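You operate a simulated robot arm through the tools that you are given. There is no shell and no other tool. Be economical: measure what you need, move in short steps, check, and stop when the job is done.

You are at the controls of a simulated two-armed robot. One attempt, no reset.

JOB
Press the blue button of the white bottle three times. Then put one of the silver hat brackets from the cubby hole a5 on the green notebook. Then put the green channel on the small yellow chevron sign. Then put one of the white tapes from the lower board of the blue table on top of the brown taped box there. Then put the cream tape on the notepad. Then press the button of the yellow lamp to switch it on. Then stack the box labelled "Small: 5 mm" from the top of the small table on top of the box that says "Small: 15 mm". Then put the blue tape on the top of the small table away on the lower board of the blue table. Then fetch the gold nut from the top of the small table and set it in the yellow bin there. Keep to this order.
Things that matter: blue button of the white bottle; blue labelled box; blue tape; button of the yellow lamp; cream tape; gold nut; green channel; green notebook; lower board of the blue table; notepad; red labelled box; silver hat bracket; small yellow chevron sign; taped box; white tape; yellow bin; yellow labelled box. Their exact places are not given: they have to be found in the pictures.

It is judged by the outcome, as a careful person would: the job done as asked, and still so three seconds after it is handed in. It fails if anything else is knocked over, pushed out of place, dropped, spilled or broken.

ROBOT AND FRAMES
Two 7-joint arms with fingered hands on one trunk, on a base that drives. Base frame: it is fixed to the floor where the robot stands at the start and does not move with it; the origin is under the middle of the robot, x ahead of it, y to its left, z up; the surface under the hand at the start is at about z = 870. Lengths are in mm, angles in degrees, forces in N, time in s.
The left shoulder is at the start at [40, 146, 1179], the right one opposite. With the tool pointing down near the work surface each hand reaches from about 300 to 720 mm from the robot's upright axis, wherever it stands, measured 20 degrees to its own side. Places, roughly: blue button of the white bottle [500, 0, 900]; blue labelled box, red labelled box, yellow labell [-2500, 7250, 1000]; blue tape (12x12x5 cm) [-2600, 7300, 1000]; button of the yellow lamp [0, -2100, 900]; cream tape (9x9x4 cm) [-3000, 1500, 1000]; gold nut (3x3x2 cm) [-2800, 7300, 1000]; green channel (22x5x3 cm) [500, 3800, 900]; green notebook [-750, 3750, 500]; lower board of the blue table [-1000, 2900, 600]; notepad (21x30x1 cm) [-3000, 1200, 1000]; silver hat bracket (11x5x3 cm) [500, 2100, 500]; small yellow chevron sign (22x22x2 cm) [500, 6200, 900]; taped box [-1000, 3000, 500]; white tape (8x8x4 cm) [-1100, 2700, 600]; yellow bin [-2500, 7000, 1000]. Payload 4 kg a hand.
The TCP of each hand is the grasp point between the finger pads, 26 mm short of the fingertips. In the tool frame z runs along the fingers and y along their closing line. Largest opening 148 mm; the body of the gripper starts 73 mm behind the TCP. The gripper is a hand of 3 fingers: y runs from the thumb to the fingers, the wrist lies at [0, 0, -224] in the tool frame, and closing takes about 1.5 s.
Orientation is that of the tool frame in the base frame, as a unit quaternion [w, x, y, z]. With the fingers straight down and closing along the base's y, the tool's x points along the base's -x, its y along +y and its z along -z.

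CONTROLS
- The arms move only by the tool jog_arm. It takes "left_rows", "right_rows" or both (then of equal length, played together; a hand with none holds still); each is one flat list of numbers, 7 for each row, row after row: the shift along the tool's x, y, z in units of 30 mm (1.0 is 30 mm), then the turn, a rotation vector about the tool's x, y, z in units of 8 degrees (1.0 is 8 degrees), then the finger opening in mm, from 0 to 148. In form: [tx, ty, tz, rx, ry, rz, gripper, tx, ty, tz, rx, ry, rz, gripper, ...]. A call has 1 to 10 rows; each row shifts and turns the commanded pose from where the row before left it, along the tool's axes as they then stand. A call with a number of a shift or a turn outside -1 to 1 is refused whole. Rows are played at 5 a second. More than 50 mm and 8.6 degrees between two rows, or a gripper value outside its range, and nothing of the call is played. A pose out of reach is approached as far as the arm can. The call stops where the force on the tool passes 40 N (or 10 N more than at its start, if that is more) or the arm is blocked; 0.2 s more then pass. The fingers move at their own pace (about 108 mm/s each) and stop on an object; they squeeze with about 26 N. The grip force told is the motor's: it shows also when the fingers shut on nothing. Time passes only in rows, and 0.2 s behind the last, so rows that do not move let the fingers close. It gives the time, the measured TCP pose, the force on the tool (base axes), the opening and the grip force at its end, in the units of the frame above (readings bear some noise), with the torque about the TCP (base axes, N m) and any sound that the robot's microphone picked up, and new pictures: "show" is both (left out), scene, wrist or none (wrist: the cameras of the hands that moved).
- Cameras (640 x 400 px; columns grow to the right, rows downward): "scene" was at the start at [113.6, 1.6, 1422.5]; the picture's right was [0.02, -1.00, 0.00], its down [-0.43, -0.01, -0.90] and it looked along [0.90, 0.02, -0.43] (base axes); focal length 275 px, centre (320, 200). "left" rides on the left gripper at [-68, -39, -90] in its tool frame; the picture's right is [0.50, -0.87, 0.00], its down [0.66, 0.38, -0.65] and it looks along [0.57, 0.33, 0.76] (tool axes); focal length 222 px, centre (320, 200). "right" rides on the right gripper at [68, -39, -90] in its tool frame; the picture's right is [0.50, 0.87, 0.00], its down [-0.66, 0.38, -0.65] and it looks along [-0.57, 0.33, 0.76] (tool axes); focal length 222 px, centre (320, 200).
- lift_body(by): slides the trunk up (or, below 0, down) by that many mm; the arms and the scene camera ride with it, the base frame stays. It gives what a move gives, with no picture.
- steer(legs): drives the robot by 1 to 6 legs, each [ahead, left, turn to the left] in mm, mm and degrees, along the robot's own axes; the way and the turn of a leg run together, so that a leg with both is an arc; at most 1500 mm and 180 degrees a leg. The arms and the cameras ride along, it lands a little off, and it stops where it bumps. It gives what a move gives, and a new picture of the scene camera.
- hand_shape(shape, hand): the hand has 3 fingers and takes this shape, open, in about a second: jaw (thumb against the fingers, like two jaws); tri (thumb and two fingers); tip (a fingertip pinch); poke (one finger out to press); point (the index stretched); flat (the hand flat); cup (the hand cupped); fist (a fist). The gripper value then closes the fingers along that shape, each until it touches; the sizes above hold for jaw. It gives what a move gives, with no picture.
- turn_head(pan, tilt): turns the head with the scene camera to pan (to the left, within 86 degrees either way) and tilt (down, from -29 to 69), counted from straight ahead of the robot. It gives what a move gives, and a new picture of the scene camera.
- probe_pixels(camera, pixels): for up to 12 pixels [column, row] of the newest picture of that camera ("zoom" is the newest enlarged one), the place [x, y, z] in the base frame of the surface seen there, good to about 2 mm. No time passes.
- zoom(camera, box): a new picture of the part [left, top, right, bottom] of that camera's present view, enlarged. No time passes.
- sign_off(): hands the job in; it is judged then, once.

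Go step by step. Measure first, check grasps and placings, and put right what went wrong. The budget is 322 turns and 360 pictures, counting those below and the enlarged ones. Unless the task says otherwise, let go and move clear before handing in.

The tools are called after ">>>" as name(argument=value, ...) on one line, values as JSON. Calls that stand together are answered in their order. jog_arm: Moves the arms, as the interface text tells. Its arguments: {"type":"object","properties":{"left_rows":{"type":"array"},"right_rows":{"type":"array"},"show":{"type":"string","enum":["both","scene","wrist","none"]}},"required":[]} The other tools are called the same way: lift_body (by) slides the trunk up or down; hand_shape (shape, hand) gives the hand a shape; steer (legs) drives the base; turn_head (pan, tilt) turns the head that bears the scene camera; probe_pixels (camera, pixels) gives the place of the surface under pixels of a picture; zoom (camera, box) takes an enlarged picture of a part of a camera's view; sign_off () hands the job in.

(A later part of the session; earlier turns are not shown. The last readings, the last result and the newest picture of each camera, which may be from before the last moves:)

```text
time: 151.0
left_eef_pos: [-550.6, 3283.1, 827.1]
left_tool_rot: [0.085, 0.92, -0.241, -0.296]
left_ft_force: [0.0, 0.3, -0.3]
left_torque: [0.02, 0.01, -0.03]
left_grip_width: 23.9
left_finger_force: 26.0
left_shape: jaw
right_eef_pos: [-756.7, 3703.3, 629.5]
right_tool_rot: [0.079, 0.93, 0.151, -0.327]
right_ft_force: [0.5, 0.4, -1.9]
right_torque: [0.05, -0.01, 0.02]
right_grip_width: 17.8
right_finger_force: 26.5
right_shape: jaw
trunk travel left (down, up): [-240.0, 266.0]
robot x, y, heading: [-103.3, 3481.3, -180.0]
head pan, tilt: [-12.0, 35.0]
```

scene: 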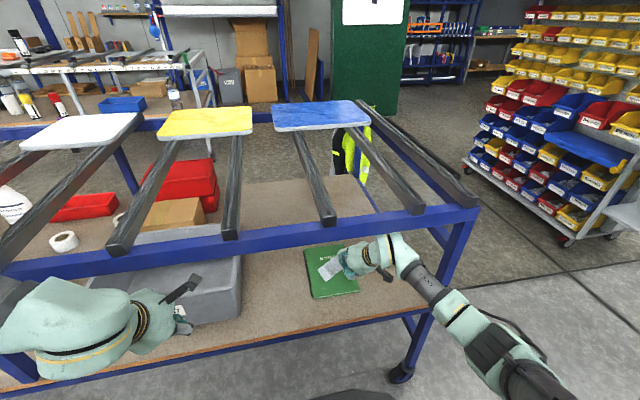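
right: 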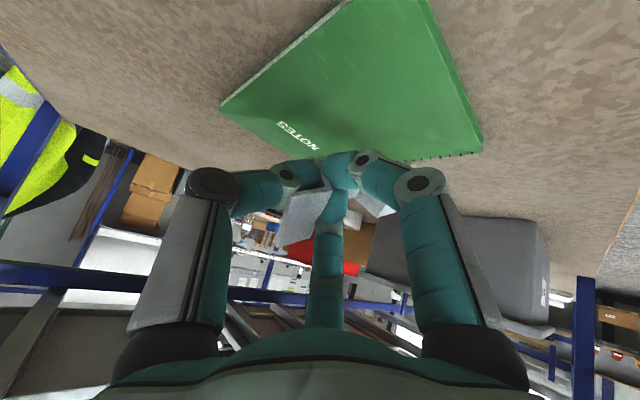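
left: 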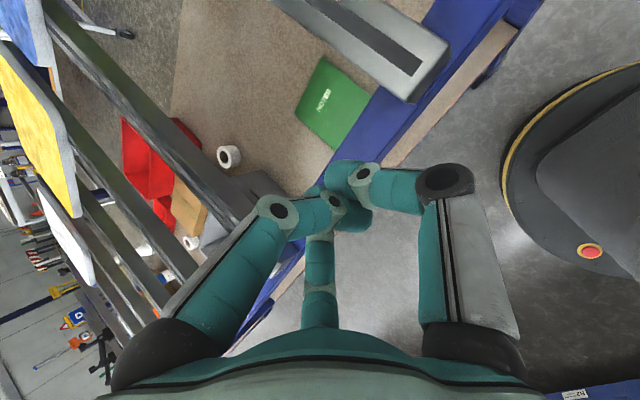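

No contact yet at TCP z 629 (flange edge about 585). I continue down in 4 mm steps.

>>> jog_arm(right_rows=[0.084, -0.006, 0.103, 0, 0, 0, 0, 0.084, -0.006, 0.103, 0, 0, 0, 0, 0.084, -0.006, 0.103, 0, 0, 0, 0], show="none")

>>> zoom(camera="scene", box=[290, 230, 410, 310])

```text
time: 151.8
left_eef_pos: [-551.4, 3281.9, 827.3]
left_tool_rot: [0.084, 0.92, -0.242, -0.296]
left_ft_force: [-0.1, 0.6, 0.4]
left_torque: [0.0, 0.0, 0.0]
left_grip_width: 23.5
left_finger_force: 25.6
left_shape: jaw
right_eef_pos: [-756.6, 3702.4, 619.8]
right_tool_rot: [0.078, 0.929, 0.149, -0.329]
right_ft_force: [0.9, 3.6, 7.2]
right_torque: [-0.28, -0.02, 0.01]
right_grip_width: 18.0
right_finger_force: 25.8
right_shape: jaw
trunk travel left (down, up): [-240.0, 266.0]
robot x, y, heading: [-98.6, 3482.6, -179.8]
head pan, tilt: [-12.0, 35.0]
```

```text
5.00 times, centred on (350, 270) of scene
```

zoom: 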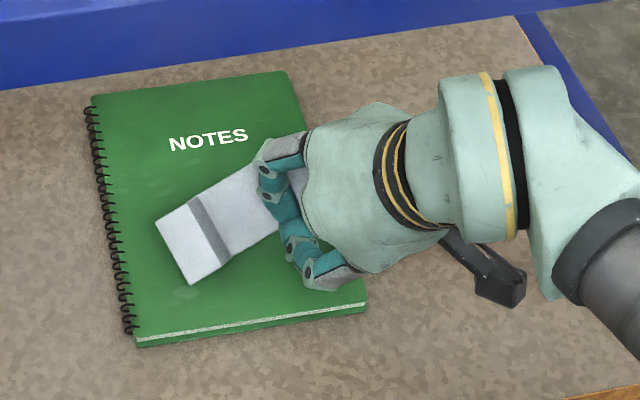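

It has touched down (7 N). I open the fingers gently.

>>> jog_arm(right_rows=[0, 0, 0, 0, 0, 0, 26, 0, 0, 0, 0, 0, 0, 36, 0, 0, 0, 0, 0, 0, 46, 0, 0, 0, 0, 0, 0, 46], show="wrist")

>>> zoom(camera="scene", box=[290, 230, 410, 310])

```text
time: 152.8
left_eef_pos: [-551.5, 3281.4, 828.4]
left_tool_rot: [0.084, 0.92, -0.241, -0.297]
left_ft_force: [0.5, 0.8, 0.2]
left_torque: [0.0, 0.0, -0.02]
left_grip_width: 23.7
left_finger_force: 26.4
left_shape: jaw
right_eef_pos: [-757.5, 3703.1, 618.4]
right_tool_rot: [0.078, 0.93, 0.151, -0.327]
right_ft_force: [0.0, 0.3, -0.1]
right_torque: [-0.01, 0.01, -0.01]
right_grip_width: 45.8
right_finger_force: 0.0
right_shape: jaw
trunk travel left (down, up): [-240.0, 266.0]
robot x, y, heading: [-98.8, 3484.4, -179.7]
head pan, tilt: [-12.0, 35.0]
```

right: 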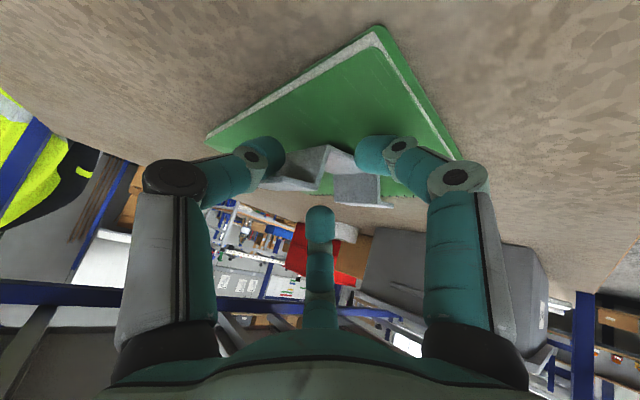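

```text
5.00 times, centred on (350, 270) of scene
```

zoom: 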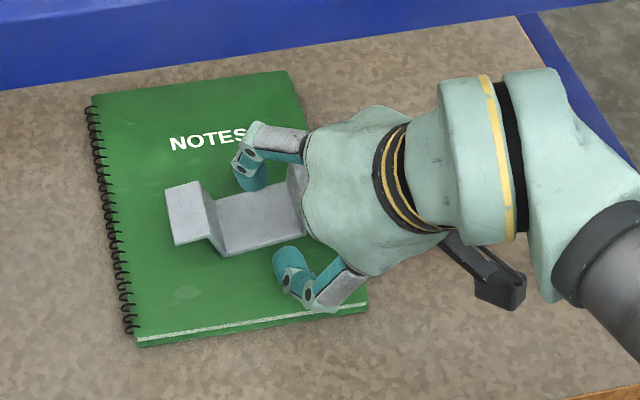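

The bracket lies flat on the notebook. I lift the hand 20 mm straight up and withdraw.

>>> jog_arm(right_rows=[-0.42, 0.03, -0.517, 0, 0, 0, 60, 0, 0, -0.5, 0, 0, 0, 80, 0.7, 0.1, -0.62, 0, 0, 0, 90, 0.7, 0.1, -0.62, 0, 0, 0, 90, 0.7, 0.1, -0.62, 0, 0, 0, 90, 0.7, 0.1, -0.62, 0, 0, 0, 90, 0.7, 0.1, -0.62, 0, 0, 0, 90], show="scene")

>>> zoom(camera="scene", box=[270, 220, 430, 330])

```text
time: 154.4
left_eef_pos: [-549.3, 3282.4, 828.2]
left_tool_rot: [0.084, 0.92, -0.241, -0.297]
left_ft_force: [0.0, 0.7, 0.3]
left_torque: [0.01, 0.01, -0.02]
left_grip_width: 23.5
left_finger_force: 26.1
left_shape: jaw
right_eef_pos: [-609.2, 3740.1, 656.2]
right_tool_rot: [0.078, 0.929, 0.151, -0.328]
right_ft_force: [0.3, -0.9, 0.4]
right_torque: [-0.03, 0.0, 0.02]
right_grip_width: 89.7
right_finger_force: 0.0
right_shape: jaw
trunk travel left (down, up): [-240.0, 266.0]
robot x, y, heading: [-98.8, 3483.4, -179.7]
head pan, tilt: [-12.0, 35.0]
```

scene: 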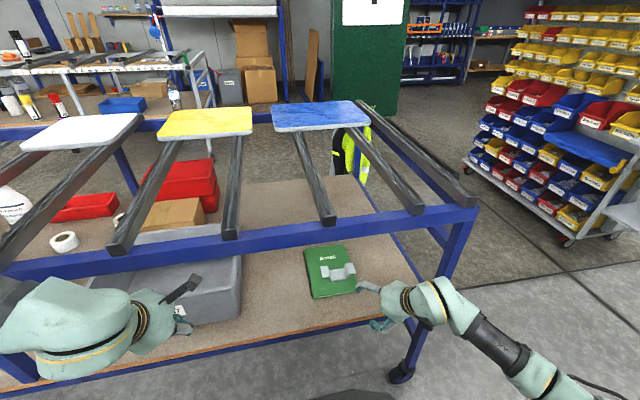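

```text
3.64 times, centred on (350, 275) of scene
```

zoom: 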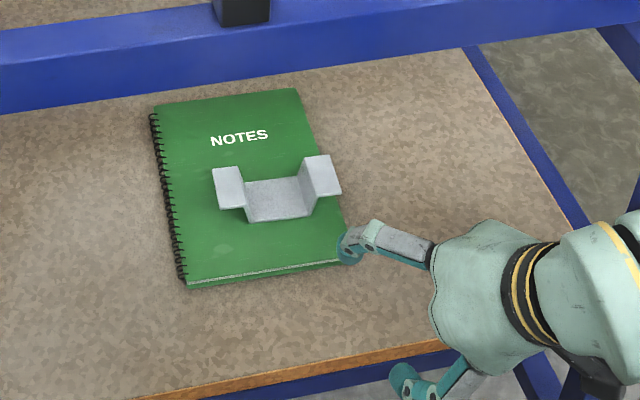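

Item two is done: the bracket rests on the notebook. I withdraw the right hand, raise the trunk and bring both hands back to straight-down, then turn to the bench.

>>> jog_arm(right_rows=[0.68, 0.3, -0.534, 0, 0, 0, 110, 0.68, 0.3, -0.534, 0, 0, 0, 110, 0.68, 0.3, -0.534, 0, 0, 0, 110, 0.68, 0.3, -0.534, 0, 0, 0, 110], show="none")

>>> lift_body(by=260)

>>> jog_arm(right_rows=[0, 0, -0.5, 0, 1, 0, 110, 0, 0, -0.5, 0, 1, 0, 110, 0, 0, -0.5, 0, 1, 0, 110, 0, 0, -0.5, 0, 1, 0, 110, 0, 0, -0.5, 0, 1, 0, 110, 0, 0, -0.5, 0, 0, 0.73, 110, 0, 0, -0.5, 0, 0, 0.73, 110, 0, 0, -0.5, 0, 0, 0.73, 110], left_rows=[0, 0, 0, 0.361, 0.658, 0.01, 110, 0, 0, 0, 0, 0, -0.94, 110, 0, 0, 0, 0, 0, -0.94, 110, 0, 0, 0, 0, 0, -0.94, 110, 0, 0, 0, 0, 0, -0.94, 110, 0, 0, 0, 0, 0.94, 0, 110, 0, 0, 0, 0, 0.94, 0, 110, 0, 0, 0, 0, 0.94, 0, 110], show="scene")

```text
time: 155.4
left_eef_pos: [-550.4, 3281.1, 828.8]
left_tool_rot: [0.084, 0.92, -0.241, -0.296]
left_ft_force: [-0.3, -0.5, -1.0]
left_torque: [-0.01, 0.01, 0.0]
left_grip_width: 23.9
left_finger_force: 25.8
left_shape: jaw
right_eef_pos: [-468.6, 3776.8, 639.7]
right_tool_rot: [0.079, 0.929, 0.152, -0.328]
right_ft_force: [0.3, 1.8, 0.0]
right_torque: [-0.01, 0.0, -0.03]
right_grip_width: 109.8
right_finger_force: 0.0
right_shape: jaw
right hand out of reach, approached as far as the arm can: row 1, 2, 3, 4
trunk travel left (down, up): [-240.0, 266.0]
robot x, y, heading: [-103.9, 3480.3, -179.9]
head pan, tilt: [-12.0, 35.0]
```

```text
time: 158.1
left_eef_pos: [-551.5, 3283.1, 1088.3]
left_tool_rot: [0.084, 0.92, -0.242, -0.296]
left_ft_force: [-0.5, 0.2, 1.1]
left_torque: [0.01, -0.01, 0.02]
left_grip_width: 23.8
left_finger_force: 26.0
left_shape: jaw
right_eef_pos: [-470.0, 3777.5, 897.8]
right_tool_rot: [0.08, 0.929, 0.151, -0.327]
right_ft_force: [1.4, 0.1, 0.8]
right_torque: [0.0, 0.03, -0.04]
right_grip_width: 109.8
right_finger_force: 0.0
right_shape: jaw
trunk travel left (down, up): [-500.0, 6.0]
robot x, y, heading: [-97.9, 3480.7, -179.8]
head pan, tilt: [-12.0, 35.0]
```

```text
time: 159.9
left_eef_pos: [-550.4, 3280.9, 1085.3]
left_tool_rot: [0.002, 0.998, 0.006, -0.062]
left_ft_force: [-0.4, -0.2, 0.8]
left_torque: [0.0, -0.01, 0.0]
left_grip_width: 109.6
left_finger_force: 0.1
left_shape: jaw
right_eef_pos: [-445.2, 3790.5, 1008.7]
right_tool_rot: [0.02, 1.0, 0.017, 0.015]
right_ft_force: [0.5, -0.4, 0.0]
right_torque: [0.01, -0.07, -0.01]
right_grip_width: 109.5
right_finger_force: 0.0
right_shape: jaw
trunk travel left (down, up): [-500.0, 6.0]
robot x, y, heading: [-99.8, 3481.8, -180.0]
head pan, tilt: [-12.0, 35.0]
```

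scene: 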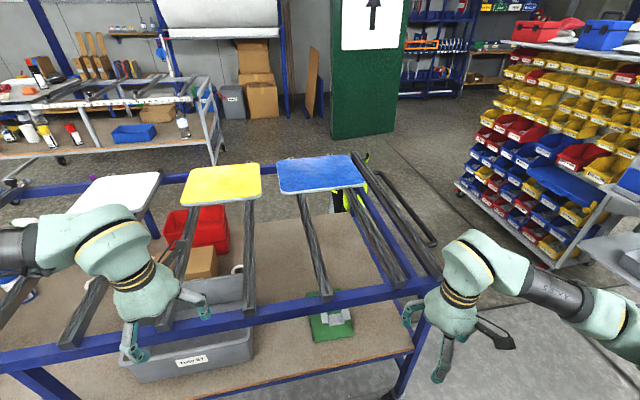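

Both hands are nearly straight. I trim the left tilt, raise both hands, and turn round to face the bench.

>>> jog_arm(right_rows=[0, 0, -0.95, 0, 0, 0, 110, 0, 0, -0.95, 0, 0, 0, 110, 0, 0, -0.95, 0, 0, 0, 110, 0, 0, -0.95, 0, 0, 0, 110, 0, 0, -0.95, 0, 0, 0, 110], left_rows=[0, 0, -0.95, 0, 0.88, 0, 110, 0.3, 0, -0.95, 0, 0, 0, 110, 0.3, 0, -0.95, 0, 0, 0, 110, 0.3, 0, -0.95, 0, 0, 0, 110, 0.3, 0, -0.95, 0, 0, 0, 110], show="none")

>>> steer(legs=[[0, 0, -90], [0, 0, -90], [0, 250, 0]])

>>> turn_head(pan=5, tilt=35)

```text
time: 161.1
left_eef_pos: [-511.5, 3284.7, 1229.9]
left_tool_rot: [0.004, 1.0, 0.006, -0.002]
left_ft_force: [0.7, -0.1, 0.7]
left_torque: [0.02, 0.04, -0.01]
left_grip_width: 109.8
left_finger_force: 0.1
left_shape: jaw
right_eef_pos: [-450.8, 3796.8, 1153.8]
right_tool_rot: [0.021, 1.0, 0.017, 0.014]
right_ft_force: [-0.4, -1.0, 0.5]
right_torque: [0.02, 0.02, 0.02]
right_grip_width: 109.6
right_finger_force: 0.0
right_shape: jaw
trunk travel left (down, up): [-500.0, 6.0]
robot x, y, heading: [-99.9, 3481.5, -180.0]
head pan, tilt: [-12.0, 35.0]
```

```text
time: 170.6
left_eef_pos: [326.3, 3913.1, 1229.6]
left_tool_rot: [0.003, 0.009, 1.0, 0.005]
left_ft_force: [-0.3, 0.5, 0.3]
left_torque: [0.02, 0.01, 0.01]
left_grip_width: 109.8
left_finger_force: 0.0
left_shape: jaw
right_eef_pos: [249.7, 3403.4, 1153.6]
right_tool_rot: [-0.013, -0.003, 1.0, 0.022]
right_ft_force: [0.0, 0.9, 0.1]
right_torque: [0.01, -0.01, 0.04]
right_grip_width: 109.9
right_finger_force: 0.1
right_shape: jaw
trunk travel left (down, up): [-500.0, 6.0]
robot x, y, heading: [-90.5, 3730.6, -1.6]
head pan, tilt: [-12.0, 35.0]
```

scene: 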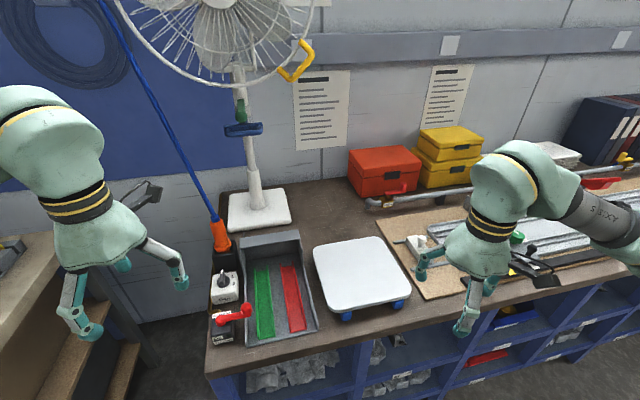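

```text
time: 171.4
left_eef_pos: [326.8, 3916.0, 1229.5]
left_tool_rot: [0.002, 0.009, 1.0, 0.002]
left_ft_force: [0.1, 0.1, 0.6]
left_torque: [-0.01, -0.01, -0.02]
left_grip_width: 109.6
left_finger_force: 0.1
left_shape: jaw
right_eef_pos: [249.7, 3406.1, 1152.4]
right_tool_rot: [-0.013, -0.002, 1.0, 0.02]
right_ft_force: [0.1, 0.5, 1.0]
right_torque: [0.01, -0.03, 0.0]
right_grip_width: 109.8
right_finger_force: 0.1
right_shape: jaw
trunk travel left (down, up): [-500.0, 6.0]
robot x, y, heading: [-95.0, 3730.3, -1.4]
head pan, tilt: [5.0, 35.0]
```

scene: 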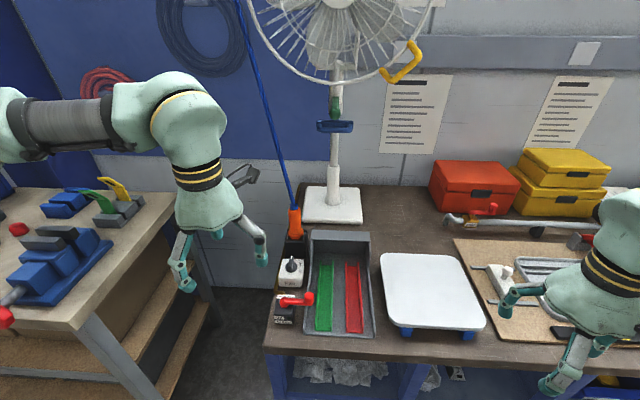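

The green channel lies in a gray tray at (323,297), next to a red one. I zoom and probe.

>>> zoom(camera="scene", box=[260, 220, 400, 345])

>>> probe_pixels(camera="scene", pixels=[[325, 264], [323, 297], [322, 328], [318, 297], [330, 297], [338, 300], [353, 297], [306, 260], [303, 330], [338, 236], [292, 267], [295, 299]])

```text
3.20 times, centred on (330, 282) of scene
```

zoom: 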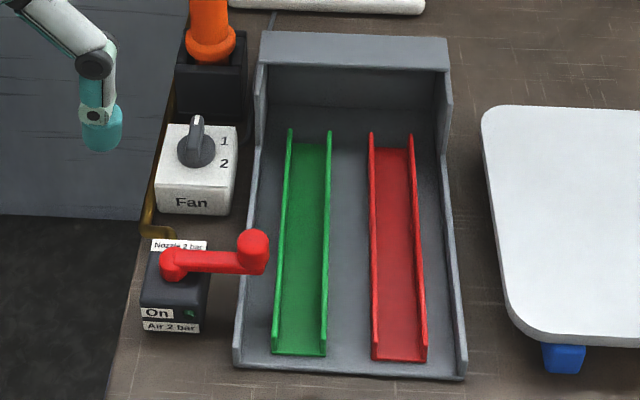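

```text
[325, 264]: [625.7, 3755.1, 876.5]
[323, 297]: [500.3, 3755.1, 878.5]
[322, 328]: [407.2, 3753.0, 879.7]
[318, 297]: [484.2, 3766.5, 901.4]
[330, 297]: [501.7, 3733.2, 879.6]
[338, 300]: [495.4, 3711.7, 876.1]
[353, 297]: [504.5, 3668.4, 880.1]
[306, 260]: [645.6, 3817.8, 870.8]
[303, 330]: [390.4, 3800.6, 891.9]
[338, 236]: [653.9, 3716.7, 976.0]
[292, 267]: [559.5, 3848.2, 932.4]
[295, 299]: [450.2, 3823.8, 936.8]
```

I measure the channel walls and gaps across one line in the zoom.

>>> probe_pixels(camera="zoom", pixels=[[243, 240], [250, 240], [262, 240], [272, 240], [281, 240], [286, 240], [322, 240], [327, 240], [345, 240], [372, 240], [290, 132], [278, 352]])

>>> turn_head(pan=5, tilt=50)

>>> zoom(camera="scene", box=[250, 140, 410, 265])

```text
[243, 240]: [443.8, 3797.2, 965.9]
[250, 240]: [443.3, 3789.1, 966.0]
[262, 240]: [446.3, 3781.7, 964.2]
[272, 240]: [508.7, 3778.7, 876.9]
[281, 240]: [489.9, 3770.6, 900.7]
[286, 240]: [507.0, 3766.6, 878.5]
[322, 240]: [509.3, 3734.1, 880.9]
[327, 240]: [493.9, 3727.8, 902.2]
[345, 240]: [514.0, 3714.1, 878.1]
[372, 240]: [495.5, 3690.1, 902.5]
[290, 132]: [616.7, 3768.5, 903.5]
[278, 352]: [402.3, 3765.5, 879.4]
```

```text
time: 172.2
left_eef_pos: [326.8, 3916.1, 1228.8]
left_tool_rot: [0.002, 0.009, 1.0, 0.003]
left_ft_force: [-0.3, 0.3, -0.6]
left_torque: [0.02, -0.01, -0.04]
left_grip_width: 109.9
left_finger_force: 0.0
left_shape: jaw
right_eef_pos: [250.0, 3405.6, 1154.0]
right_tool_rot: [-0.014, -0.002, 1.0, 0.022]
right_ft_force: [0.2, 0.3, -0.3]
right_torque: [0.02, 0.03, 0.02]
right_grip_width: 109.6
right_finger_force: 0.0
right_shape: jaw
trunk travel left (down, up): [-500.0, 6.0]
robot x, y, heading: [-90.8, 3730.1, -1.7]
head pan, tilt: [5.0, 50.0]
```

scene: 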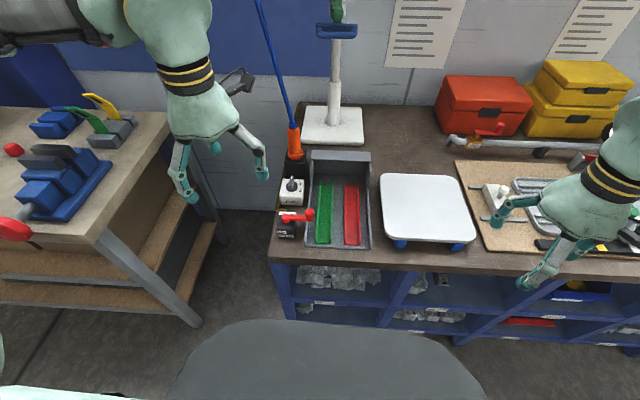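

```text
3.20 times, centred on (330, 202) of scene
```

zoom: 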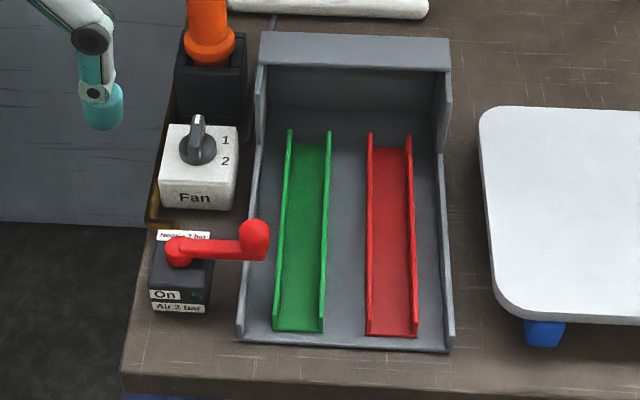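

The channel spans x 402–625, y 3727–3772, wall tops z 903, with 33–40 mm gaps each side. I shift right so the left hand is in front, keeping clear of the red lever at (443,3782,966).

>>> steer(legs=[[0, -140, 0]])

```text
time: 173.5
left_eef_pos: [323.3, 3776.1, 1229.6]
left_tool_rot: [0.002, 0.009, 1.0, 0.002]
left_ft_force: [-0.2, 0.2, 0.0]
left_torque: [-0.01, 0.0, 0.0]
left_grip_width: 109.7
left_finger_force: 0.1
left_shape: jaw
right_eef_pos: [244.6, 3267.3, 1153.9]
right_tool_rot: [-0.013, -0.002, 1.0, 0.02]
right_ft_force: [-0.2, -0.4, -0.1]
right_torque: [-0.03, 0.0, 0.03]
right_grip_width: 109.8
right_finger_force: 0.0
right_shape: jaw
trunk travel left (down, up): [-500.0, 6.0]
robot x, y, heading: [-96.9, 3591.8, -1.5]
head pan, tilt: [5.0, 50.0]
```

scene: 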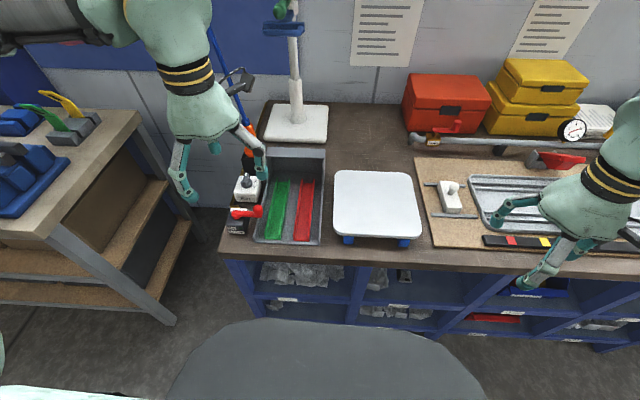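

I bring the left hand over the channel, stopping about 100 mm above it.

>>> jog_arm(left_rows=[-0.842, -0.07, 0.9, 0, 0, 0, 84, -0.842, -0.07, 0.9, 0, 0, 0, 84, -0.842, -0.07, 0.9, 0, 0, 0, 84, -0.842, -0.07, 0.9, 0, 0, 0, 84, -0.842, -0.07, 0.9, 0, 0, 0, 84, -0.842, -0.07, 0.9, 0, 0, 0, 84, -0.842, -0.07, 0.9, 0, 0, 0, 84, -0.842, -0.07, 0.9, 0, 0, 0, 84])

```text
time: 175.3
left_eef_pos: [528.0, 3752.3, 1011.1]
left_tool_rot: [0.001, 0.01, 1.0, 0.004]
left_ft_force: [-0.6, 0.1, 0.0]
left_torque: [0.01, 0.02, -0.03]
left_grip_width: 84.6
left_finger_force: 0.1
left_shape: jaw
right_eef_pos: [246.8, 3262.9, 1153.2]
right_tool_rot: [-0.014, -0.002, 1.0, 0.022]
right_ft_force: [0.0, 0.4, -0.6]
right_torque: [-0.05, -0.02, 0.0]
right_grip_width: 109.4
right_finger_force: 0.0
right_shape: jaw
trunk travel left (down, up): [-500.0, 6.0]
robot x, y, heading: [-96.3, 3590.1, -2.0]
head pan, tilt: [5.0, 50.0]
```

scene: 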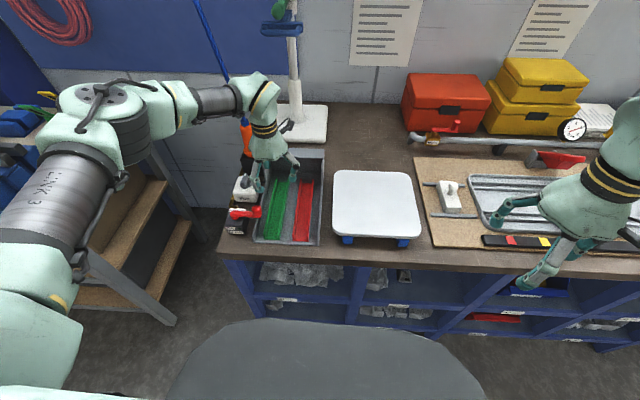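
left: 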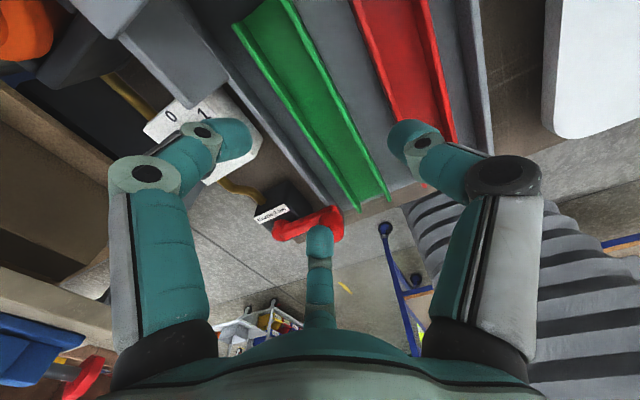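

The fingers line up along the channel. I shift 17 mm farther from the lever, then descend to z≈940 for a check.

>>> jog_arm(left_rows=[-0.57, 0.2, 0, 0, 0, 0, 84, 0, 0, 0.8, 0, 0, 0, 84, 0, 0, 0.8, 0, 0, 0, 84, 0, 0, 0.76, 0, 0, 0, 84])

>>> zoom(camera="scene", box=[200, 120, 350, 250])

```text
time: 176.3
left_eef_pos: [544.6, 3759.0, 946.1]
left_tool_rot: [0.001, 0.011, 1.0, 0.004]
left_ft_force: [-0.7, -4.1, 1.2]
left_torque: [0.14, -0.07, -0.2]
left_grip_width: 84.1
left_finger_force: 0.0
left_shape: jaw
right_eef_pos: [243.7, 3263.3, 1153.8]
right_tool_rot: [-0.014, -0.001, 1.0, 0.022]
right_ft_force: [0.3, -0.4, -0.1]
right_torque: [0.01, 0.01, 0.0]
right_grip_width: 109.6
right_finger_force: 0.0
right_shape: jaw
trunk travel left (down, up): [-500.0, 6.0]
robot x, y, heading: [-100.4, 3590.2, -1.5]
head pan, tilt: [5.0, 50.0]
```

scene: 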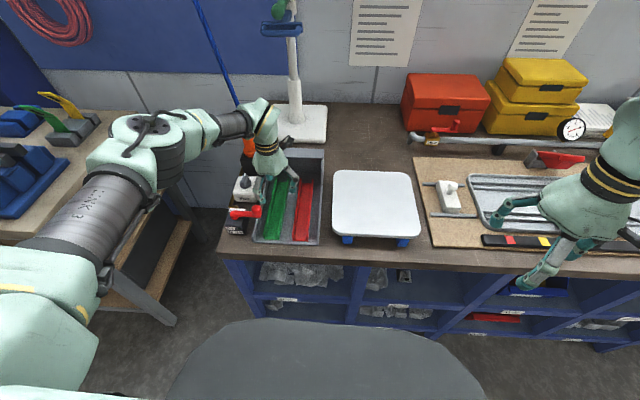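
left: 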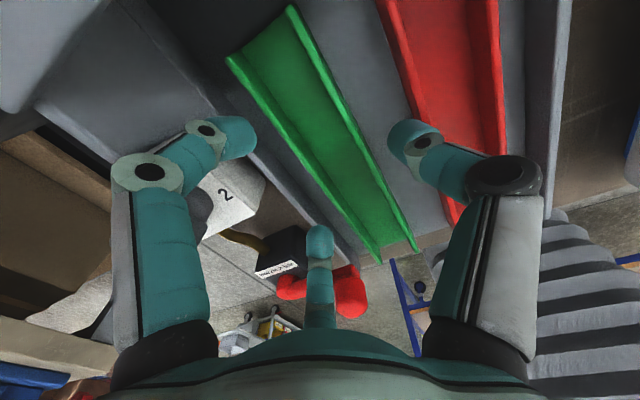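

```text
3.08 times, centred on (275, 185) of scene
```

zoom: 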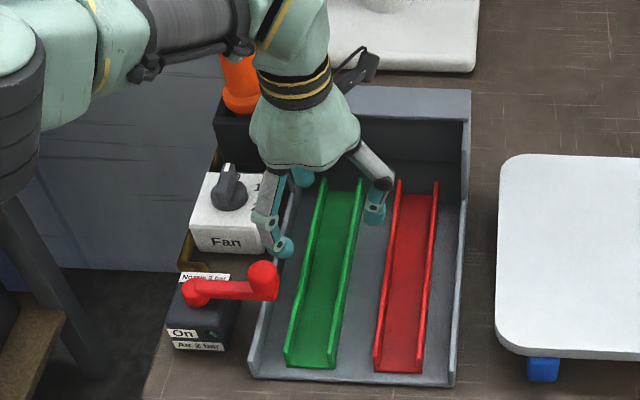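

A 4 N sideways push shows the left fingers touch something at their +y side, maybe the fan box or the tray wall. I back up 30 mm and probe what's there.

>>> jog_arm(left_rows=[0, 0, -0.9, 0, 0, 0, 84], show="wrist")

>>> zoom(camera="scene", box=[220, 140, 330, 240])

>>> probe_pixels(camera="zoom", pixels=[[150, 170], [100, 180], [190, 165], [80, 240], [60, 250], [110, 300], [180, 290], [130, 200], [200, 130], [290, 280]])

```text
time: 176.7
left_eef_pos: [543.8, 3761.0, 973.0]
left_tool_rot: [0.001, 0.01, 1.0, 0.004]
left_ft_force: [0.4, -1.2, 0.9]
left_torque: [0.03, -0.02, -0.05]
left_grip_width: 84.6
left_finger_force: 0.2
left_shape: jaw
right_eef_pos: [244.0, 3264.4, 1154.4]
right_tool_rot: [-0.013, -0.001, 1.0, 0.022]
right_ft_force: [-1.1, -0.8, 0.2]
right_torque: [0.01, 0.0, 0.04]
right_grip_width: 109.6
right_finger_force: 0.1
right_shape: jaw
trunk travel left (down, up): [-500.0, 6.0]
robot x, y, heading: [-99.3, 3590.4, -1.5]
head pan, tilt: [5.0, 50.0]
```

left: 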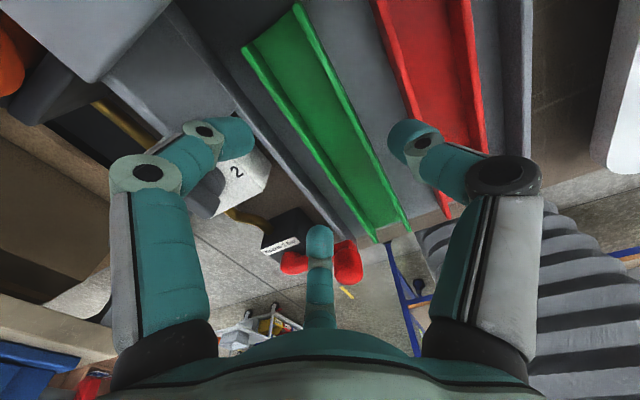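

```text
4.00 times, centred on (275, 190) of scene
```

zoom: 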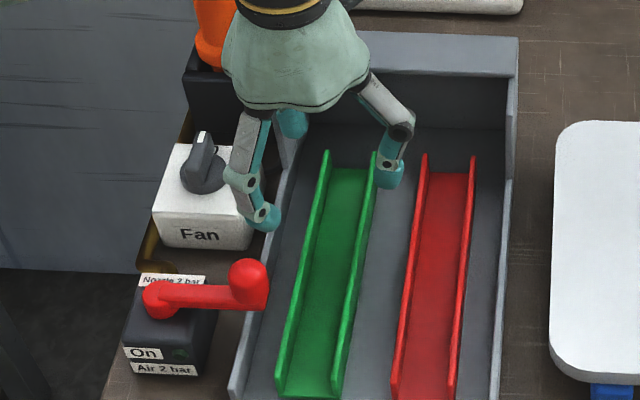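

```text
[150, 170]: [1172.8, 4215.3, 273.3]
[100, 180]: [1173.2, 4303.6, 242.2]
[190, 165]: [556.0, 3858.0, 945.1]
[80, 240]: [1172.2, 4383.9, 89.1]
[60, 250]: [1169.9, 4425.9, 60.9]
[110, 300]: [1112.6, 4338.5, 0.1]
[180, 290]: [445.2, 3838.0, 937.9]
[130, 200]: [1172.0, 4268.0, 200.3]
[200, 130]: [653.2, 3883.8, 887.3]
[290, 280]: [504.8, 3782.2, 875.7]
```

I probe the tray's left wall line in the left wrist view.

>>> probe_pixels(camera="left", pixels=[[190, 40], [200, 55], [235, 105], [262, 140], [290, 170], [310, 195], [340, 225], [240, 140], [320, 235], [405, 135], [243, 155], [232, 85]])

>>> zoom(camera="left", box=[130, 0, 450, 260])

```text
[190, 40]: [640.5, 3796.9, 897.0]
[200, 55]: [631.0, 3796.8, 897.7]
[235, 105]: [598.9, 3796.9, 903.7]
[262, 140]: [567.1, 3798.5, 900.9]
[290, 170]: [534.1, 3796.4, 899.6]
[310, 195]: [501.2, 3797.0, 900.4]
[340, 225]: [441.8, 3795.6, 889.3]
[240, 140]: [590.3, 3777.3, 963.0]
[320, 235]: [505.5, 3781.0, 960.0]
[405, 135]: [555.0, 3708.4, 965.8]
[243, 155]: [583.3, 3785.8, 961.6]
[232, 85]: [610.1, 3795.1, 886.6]
```

```text
1.54 times, centred on (290, 130) of left
```

zoom: 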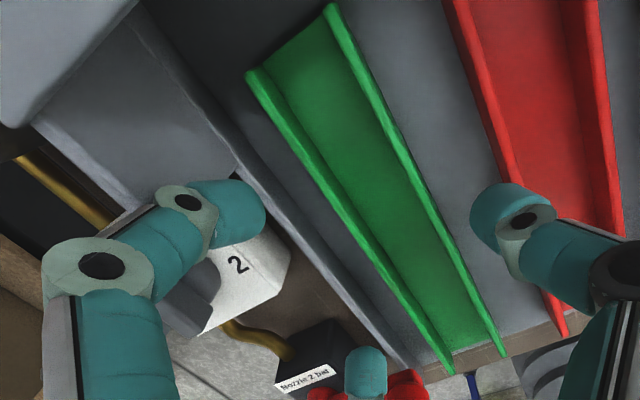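

The tray's left wall is at y≈3797 with a tall part from x≈600, which the rear finger brushed. I rise, and turn the hand 60° so that only one finger goes into the left gap.

>>> jog_arm(left_rows=[0.23, -0.35, -1, 0, 0, 0, 84, 0.23, -0.35, -1, 0, 0, 0, 84, 0, 0, 0, 0, 0, 0.94, 84, 0, 0, 0, 0, 0, 0.94, 84, 0, 0, 0, 0, 0, 0.94, 84, 0, 0, 0, 0, 0, 0.94, 84, 0, 0, 0, 0, 0, 0.94, 84, 0, 0, 0, 0, 0, 0.94, 84, 0, 0, 0, 0, 0, 0.94, 84, 0, 0, 0, 0, 0, 0.94, 84])

>>> zoom(camera="scene", box=[220, 120, 330, 240])

```text
time: 178.9
left_eef_pos: [528.8, 3740.2, 1030.0]
left_tool_rot: [0.0, 0.511, 0.86, 0.004]
left_ft_force: [-0.1, -0.5, 0.1]
left_torque: [-0.02, -0.04, 0.02]
left_grip_width: 84.1
left_finger_force: 0.2
left_shape: jaw
right_eef_pos: [245.2, 3263.9, 1152.7]
right_tool_rot: [-0.013, -0.002, 1.0, 0.021]
right_ft_force: [0.2, 0.8, 0.5]
right_torque: [-0.01, 0.0, 0.0]
right_grip_width: 109.8
right_finger_force: 0.1
right_shape: jaw
trunk travel left (down, up): [-500.0, 6.0]
robot x, y, heading: [-97.9, 3585.7, -1.7]
head pan, tilt: [5.0, 50.0]
```

scene: 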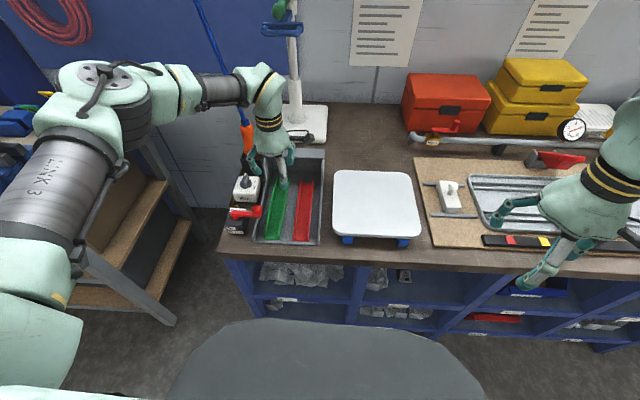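
left: 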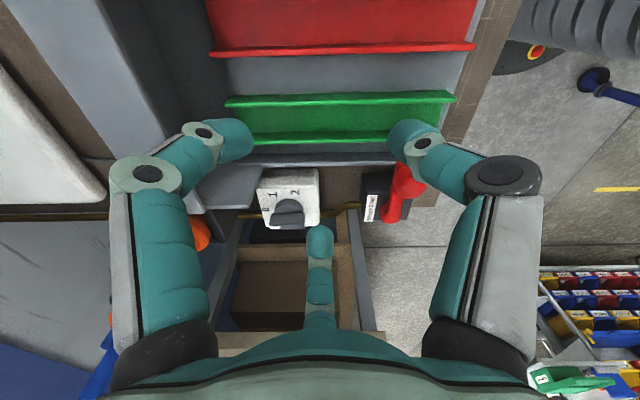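

```text
3.33 times, centred on (275, 180) of scene
```

zoom: 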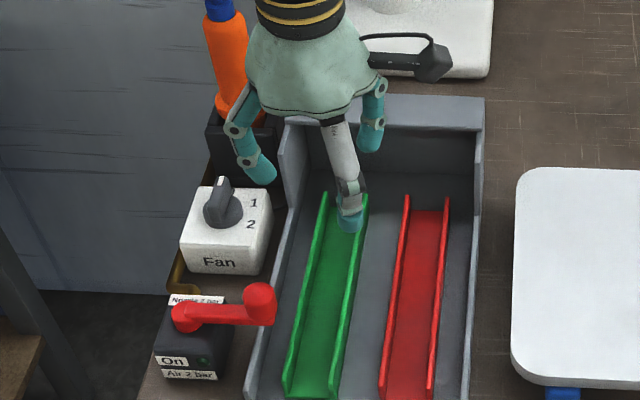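

Now one finger heads for the left gap and two for the right gap. I narrow to 76 mm and descend, checking the force.

>>> jog_arm(left_rows=[0, 0, 0.8, 0, 0, 0, 76, 0, 0, 0.8, 0, 0, 0, 76, 0, 0, 0.8, 0, 0, 0, 76], show="wrist")

>>> zoom(camera="left", box=[160, 30, 480, 260])

>>> probe_pixels(camera="left", pixels=[[320, 240], [240, 135], [405, 130], [300, 170], [320, 178]])

```text
time: 179.7
left_eef_pos: [527.3, 3738.6, 958.9]
left_tool_rot: [-0.001, 0.51, 0.86, 0.003]
left_ft_force: [0.5, -0.8, -0.3]
left_torque: [0.01, 0.03, -0.01]
left_grip_width: 76.8
left_finger_force: 0.1
left_shape: jaw
right_eef_pos: [245.0, 3264.0, 1153.5]
right_tool_rot: [-0.014, -0.002, 1.0, 0.022]
right_ft_force: [0.5, 0.4, -0.6]
right_torque: [-0.02, 0.0, 0.02]
right_grip_width: 109.7
right_finger_force: 0.0
right_shape: jaw
trunk travel left (down, up): [-500.0, 6.0]
robot x, y, heading: [-98.0, 3589.3, -1.8]
head pan, tilt: [5.0, 50.0]
```

left: 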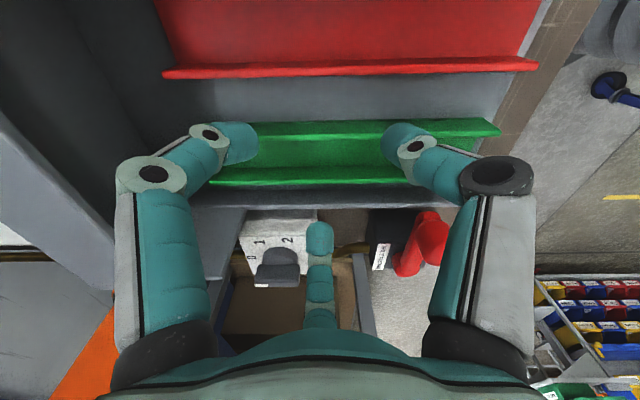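

```text
1.74 times, centred on (320, 145) of left
```

zoom: 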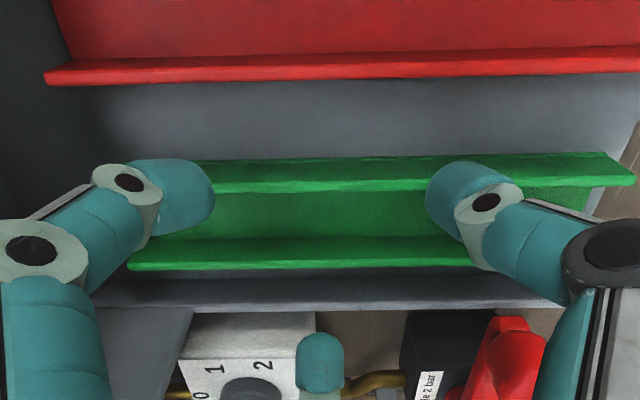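

```text
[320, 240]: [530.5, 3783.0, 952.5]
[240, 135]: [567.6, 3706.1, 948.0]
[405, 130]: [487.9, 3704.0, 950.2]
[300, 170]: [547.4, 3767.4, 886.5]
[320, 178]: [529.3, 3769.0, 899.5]
```

The fingertips straddle the channel with about 10 mm each side. I narrow slightly and go down to z≈911.

>>> jog_arm(left_rows=[0, 0, 0.6, 0, 0, 0, 71, 0, 0, 0.5, 0, 0, 0, 71, 0, 0, 0.5, 0, 0, 0, 71], show="wrist")

>>> zoom(camera="left", box=[160, 30, 480, 260])

```text
time: 180.5
left_eef_pos: [528.8, 3738.9, 910.6]
left_tool_rot: [0.0, 0.51, 0.86, 0.004]
left_ft_force: [0.3, -0.7, 1.8]
left_torque: [0.02, 0.02, -0.01]
left_grip_width: 70.7
left_finger_force: 0.0
left_shape: jaw
right_eef_pos: [245.3, 3263.1, 1153.9]
right_tool_rot: [-0.013, -0.002, 1.0, 0.022]
right_ft_force: [-0.4, 0.0, 0.5]
right_torque: [-0.03, -0.03, -0.02]
right_grip_width: 109.5
right_finger_force: 0.0
right_shape: jaw
trunk travel left (down, up): [-500.0, 6.0]
robot x, y, heading: [-97.4, 3590.4, -1.9]
head pan, tilt: [5.0, 50.0]
```

left: 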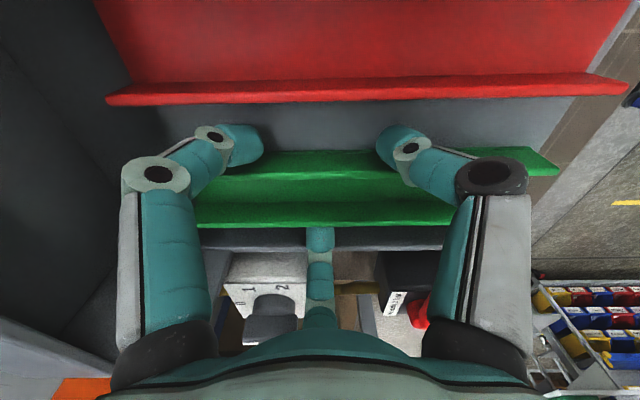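

```text
1.74 times, centred on (320, 145) of left
```

zoom: 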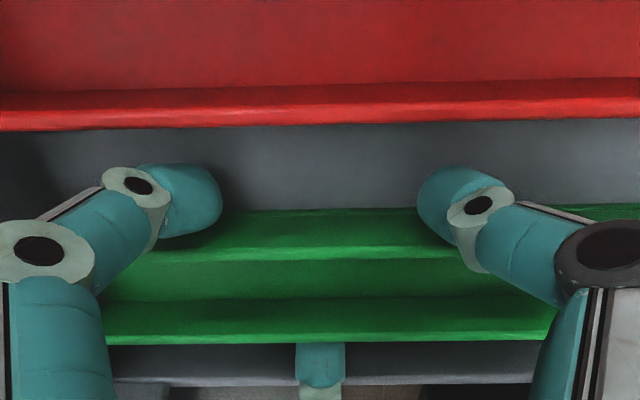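

The fingers are in the gaps on both sides. I close on the channel.

>>> jog_arm(left_rows=[0, 0, 0, 0, 0, 0, 50, 0, 0, 0, 0, 0, 0, 30, 0, 0, 0, 0, 0, 0, 0, 0, 0, 0, 0, 0, 0, 0, 0, 0, 0, 0, 0, 0, 0, 0, 0, 0, 0, 0, 0, 0], show="wrist")

```text
time: 181.9
left_eef_pos: [528.5, 3741.4, 910.7]
left_tool_rot: [-0.001, 0.51, 0.86, 0.004]
left_ft_force: [0.5, -2.8, 0.7]
left_torque: [0.05, 0.11, 0.21]
left_grip_width: 39.8
left_finger_force: 26.3
left_shape: jaw
right_eef_pos: [245.5, 3264.1, 1153.3]
right_tool_rot: [-0.013, -0.001, 1.0, 0.022]
right_ft_force: [0.2, -0.1, -0.4]
right_torque: [0.0, -0.02, 0.0]
right_grip_width: 109.8
right_finger_force: 0.1
right_shape: jaw
trunk travel left (down, up): [-500.0, 6.0]
robot x, y, heading: [-98.0, 3591.2, -1.5]
head pan, tilt: [5.0, 50.0]
```

left: 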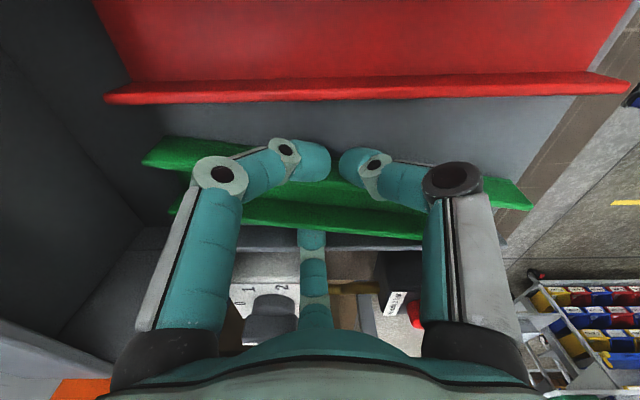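

It holds (40 mm, 26 N) but the channel turned a little. I lift 33 mm, below the lever's height, and look.

>>> jog_arm(left_rows=[0, 0, -0.4, 0, 0, 0, 0, 0, 0, -0.7, 0, 0, 0, 0], show="both")

>>> zoom(camera="scene", box=[220, 120, 340, 250])

```text
time: 182.5
left_eef_pos: [530.7, 3739.5, 943.9]
left_tool_rot: [0.0, 0.51, 0.86, 0.004]
left_ft_force: [0.4, -2.4, -2.4]
left_torque: [-0.12, -0.05, 0.25]
left_grip_width: 37.8
left_finger_force: 25.2
left_shape: jaw
right_eef_pos: [245.9, 3264.1, 1153.5]
right_tool_rot: [-0.013, -0.002, 1.0, 0.021]
right_ft_force: [0.4, -0.7, 0.0]
right_torque: [-0.04, 0.03, 0.02]
right_grip_width: 109.9
right_finger_force: 0.0
right_shape: jaw
trunk travel left (down, up): [-500.0, 6.0]
robot x, y, heading: [-98.2, 3589.6, -1.6]
head pan, tilt: [5.0, 50.0]
```

scene: 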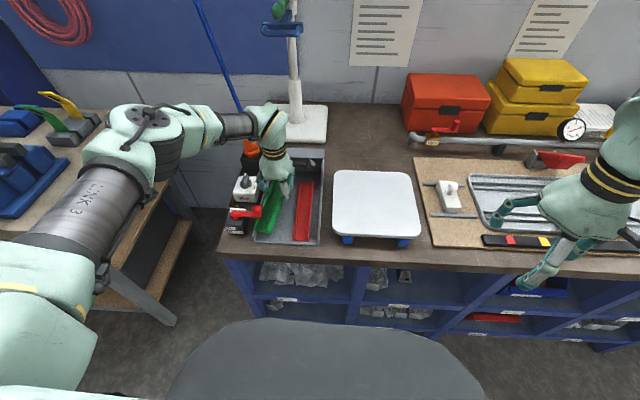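
left: 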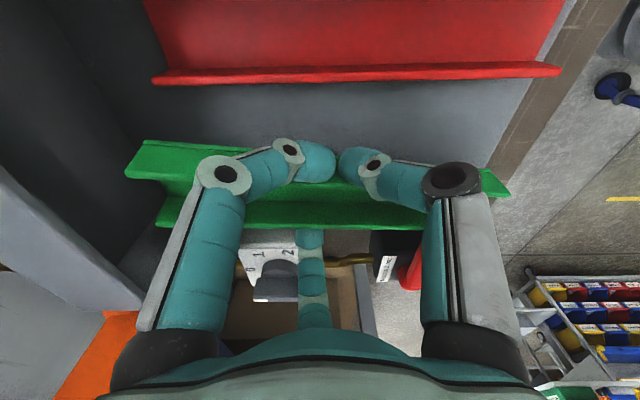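

```text
3.08 times, centred on (280, 185) of scene
```

zoom: 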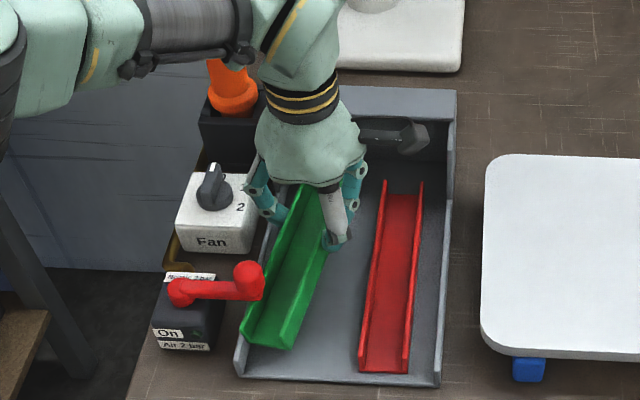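

The channel is up with its front-left corner close to the lever. I shift it 60 mm to the right, away from the lever.

>>> jog_arm(left_rows=[-0.59, -0.32, 0, 0, 0, 0, 0, -0.59, -0.32, -0.1, 0, 0, 0, 0, -0.59, -0.32, -0.1, 0, 0, 0, 0], show="wrist")

>>> zoom(camera="scene", box=[220, 120, 340, 250])

```text
time: 183.3
left_eef_pos: [529.2, 3682.4, 948.6]
left_tool_rot: [0.0, 0.51, 0.86, 0.004]
left_ft_force: [0.3, 0.1, -1.7]
left_torque: [-0.01, -0.02, -0.03]
left_grip_width: 35.6
left_finger_force: 26.1
left_shape: jaw
right_eef_pos: [244.6, 3264.0, 1153.0]
right_tool_rot: [-0.014, -0.002, 1.0, 0.022]
right_ft_force: [-0.1, -0.9, -0.3]
right_torque: [0.0, 0.01, 0.0]
right_grip_width: 109.9
right_finger_force: 0.0
right_shape: jaw
trunk travel left (down, up): [-500.0, 6.0]
robot x, y, heading: [-95.1, 3586.7, -1.8]
head pan, tilt: [5.0, 50.0]
```

left: 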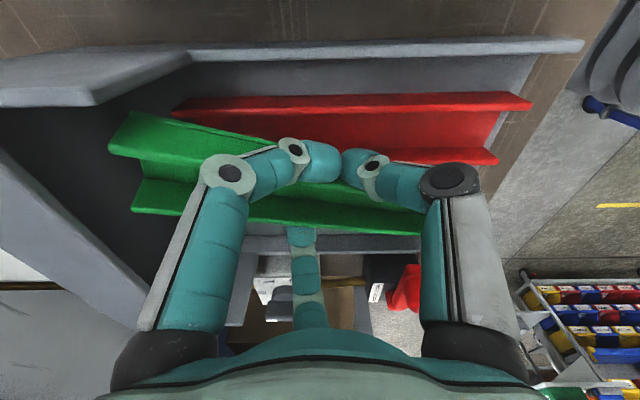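

```text
3.08 times, centred on (280, 185) of scene
```

zoom: 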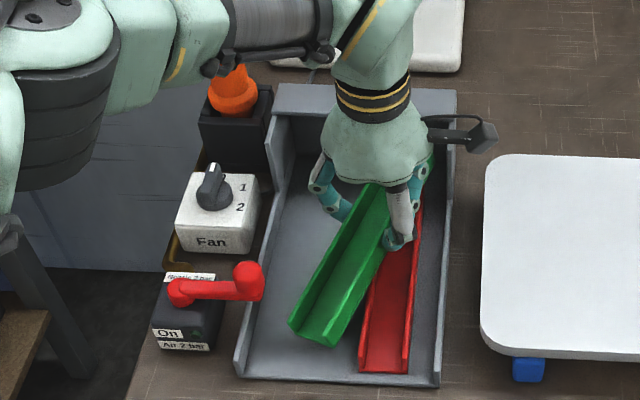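

The channel slowly turns in the grip (40→36 mm). I hold still for two seconds to see whether it settles.

>>> jog_arm(left_rows=[0, 0, 0, 0, 0, 0, 0, 0, 0, 0, 0, 0, 0, 0, 0, 0, 0, 0, 0, 0, 0, 0, 0, 0, 0, 0, 0, 0, 0, 0, 0, 0, 0, 0, 0, 0, 0, 0, 0, 0, 0, 0, 0, 0, 0, 0, 0, 0, 0, 0, 0, 0, 0, 0, 0, 0, 0, 0, 0, 0, 0, 0, 0, 0, 0, 0, 0, 0, 0, 0], show="wrist")

```text
time: 185.5
left_eef_pos: [528.9, 3679.9, 948.6]
left_tool_rot: [0.0, 0.509, 0.861, 0.003]
left_ft_force: [0.6, -0.2, -2.4]
left_torque: [-0.03, -0.01, 0.01]
left_grip_width: 35.7
left_finger_force: 26.1
left_shape: jaw
right_eef_pos: [243.8, 3263.6, 1152.9]
right_tool_rot: [-0.014, -0.001, 1.0, 0.022]
right_ft_force: [-0.2, 0.1, -0.4]
right_torque: [-0.01, 0.0, 0.0]
right_grip_width: 109.6
right_finger_force: 0.1
right_shape: jaw
trunk travel left (down, up): [-500.0, 6.0]
robot x, y, heading: [-96.7, 3589.5, -1.5]
head pan, tilt: [5.0, 50.0]
```

left: 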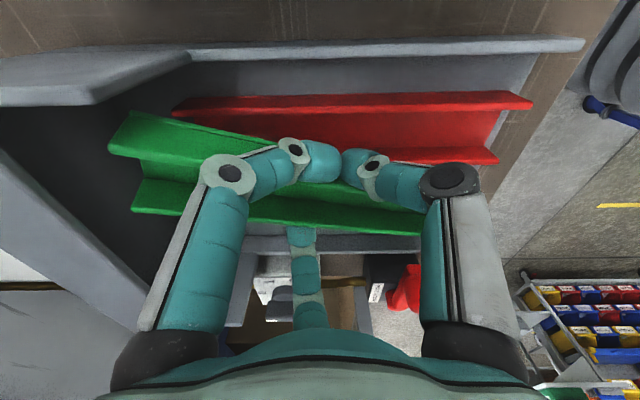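

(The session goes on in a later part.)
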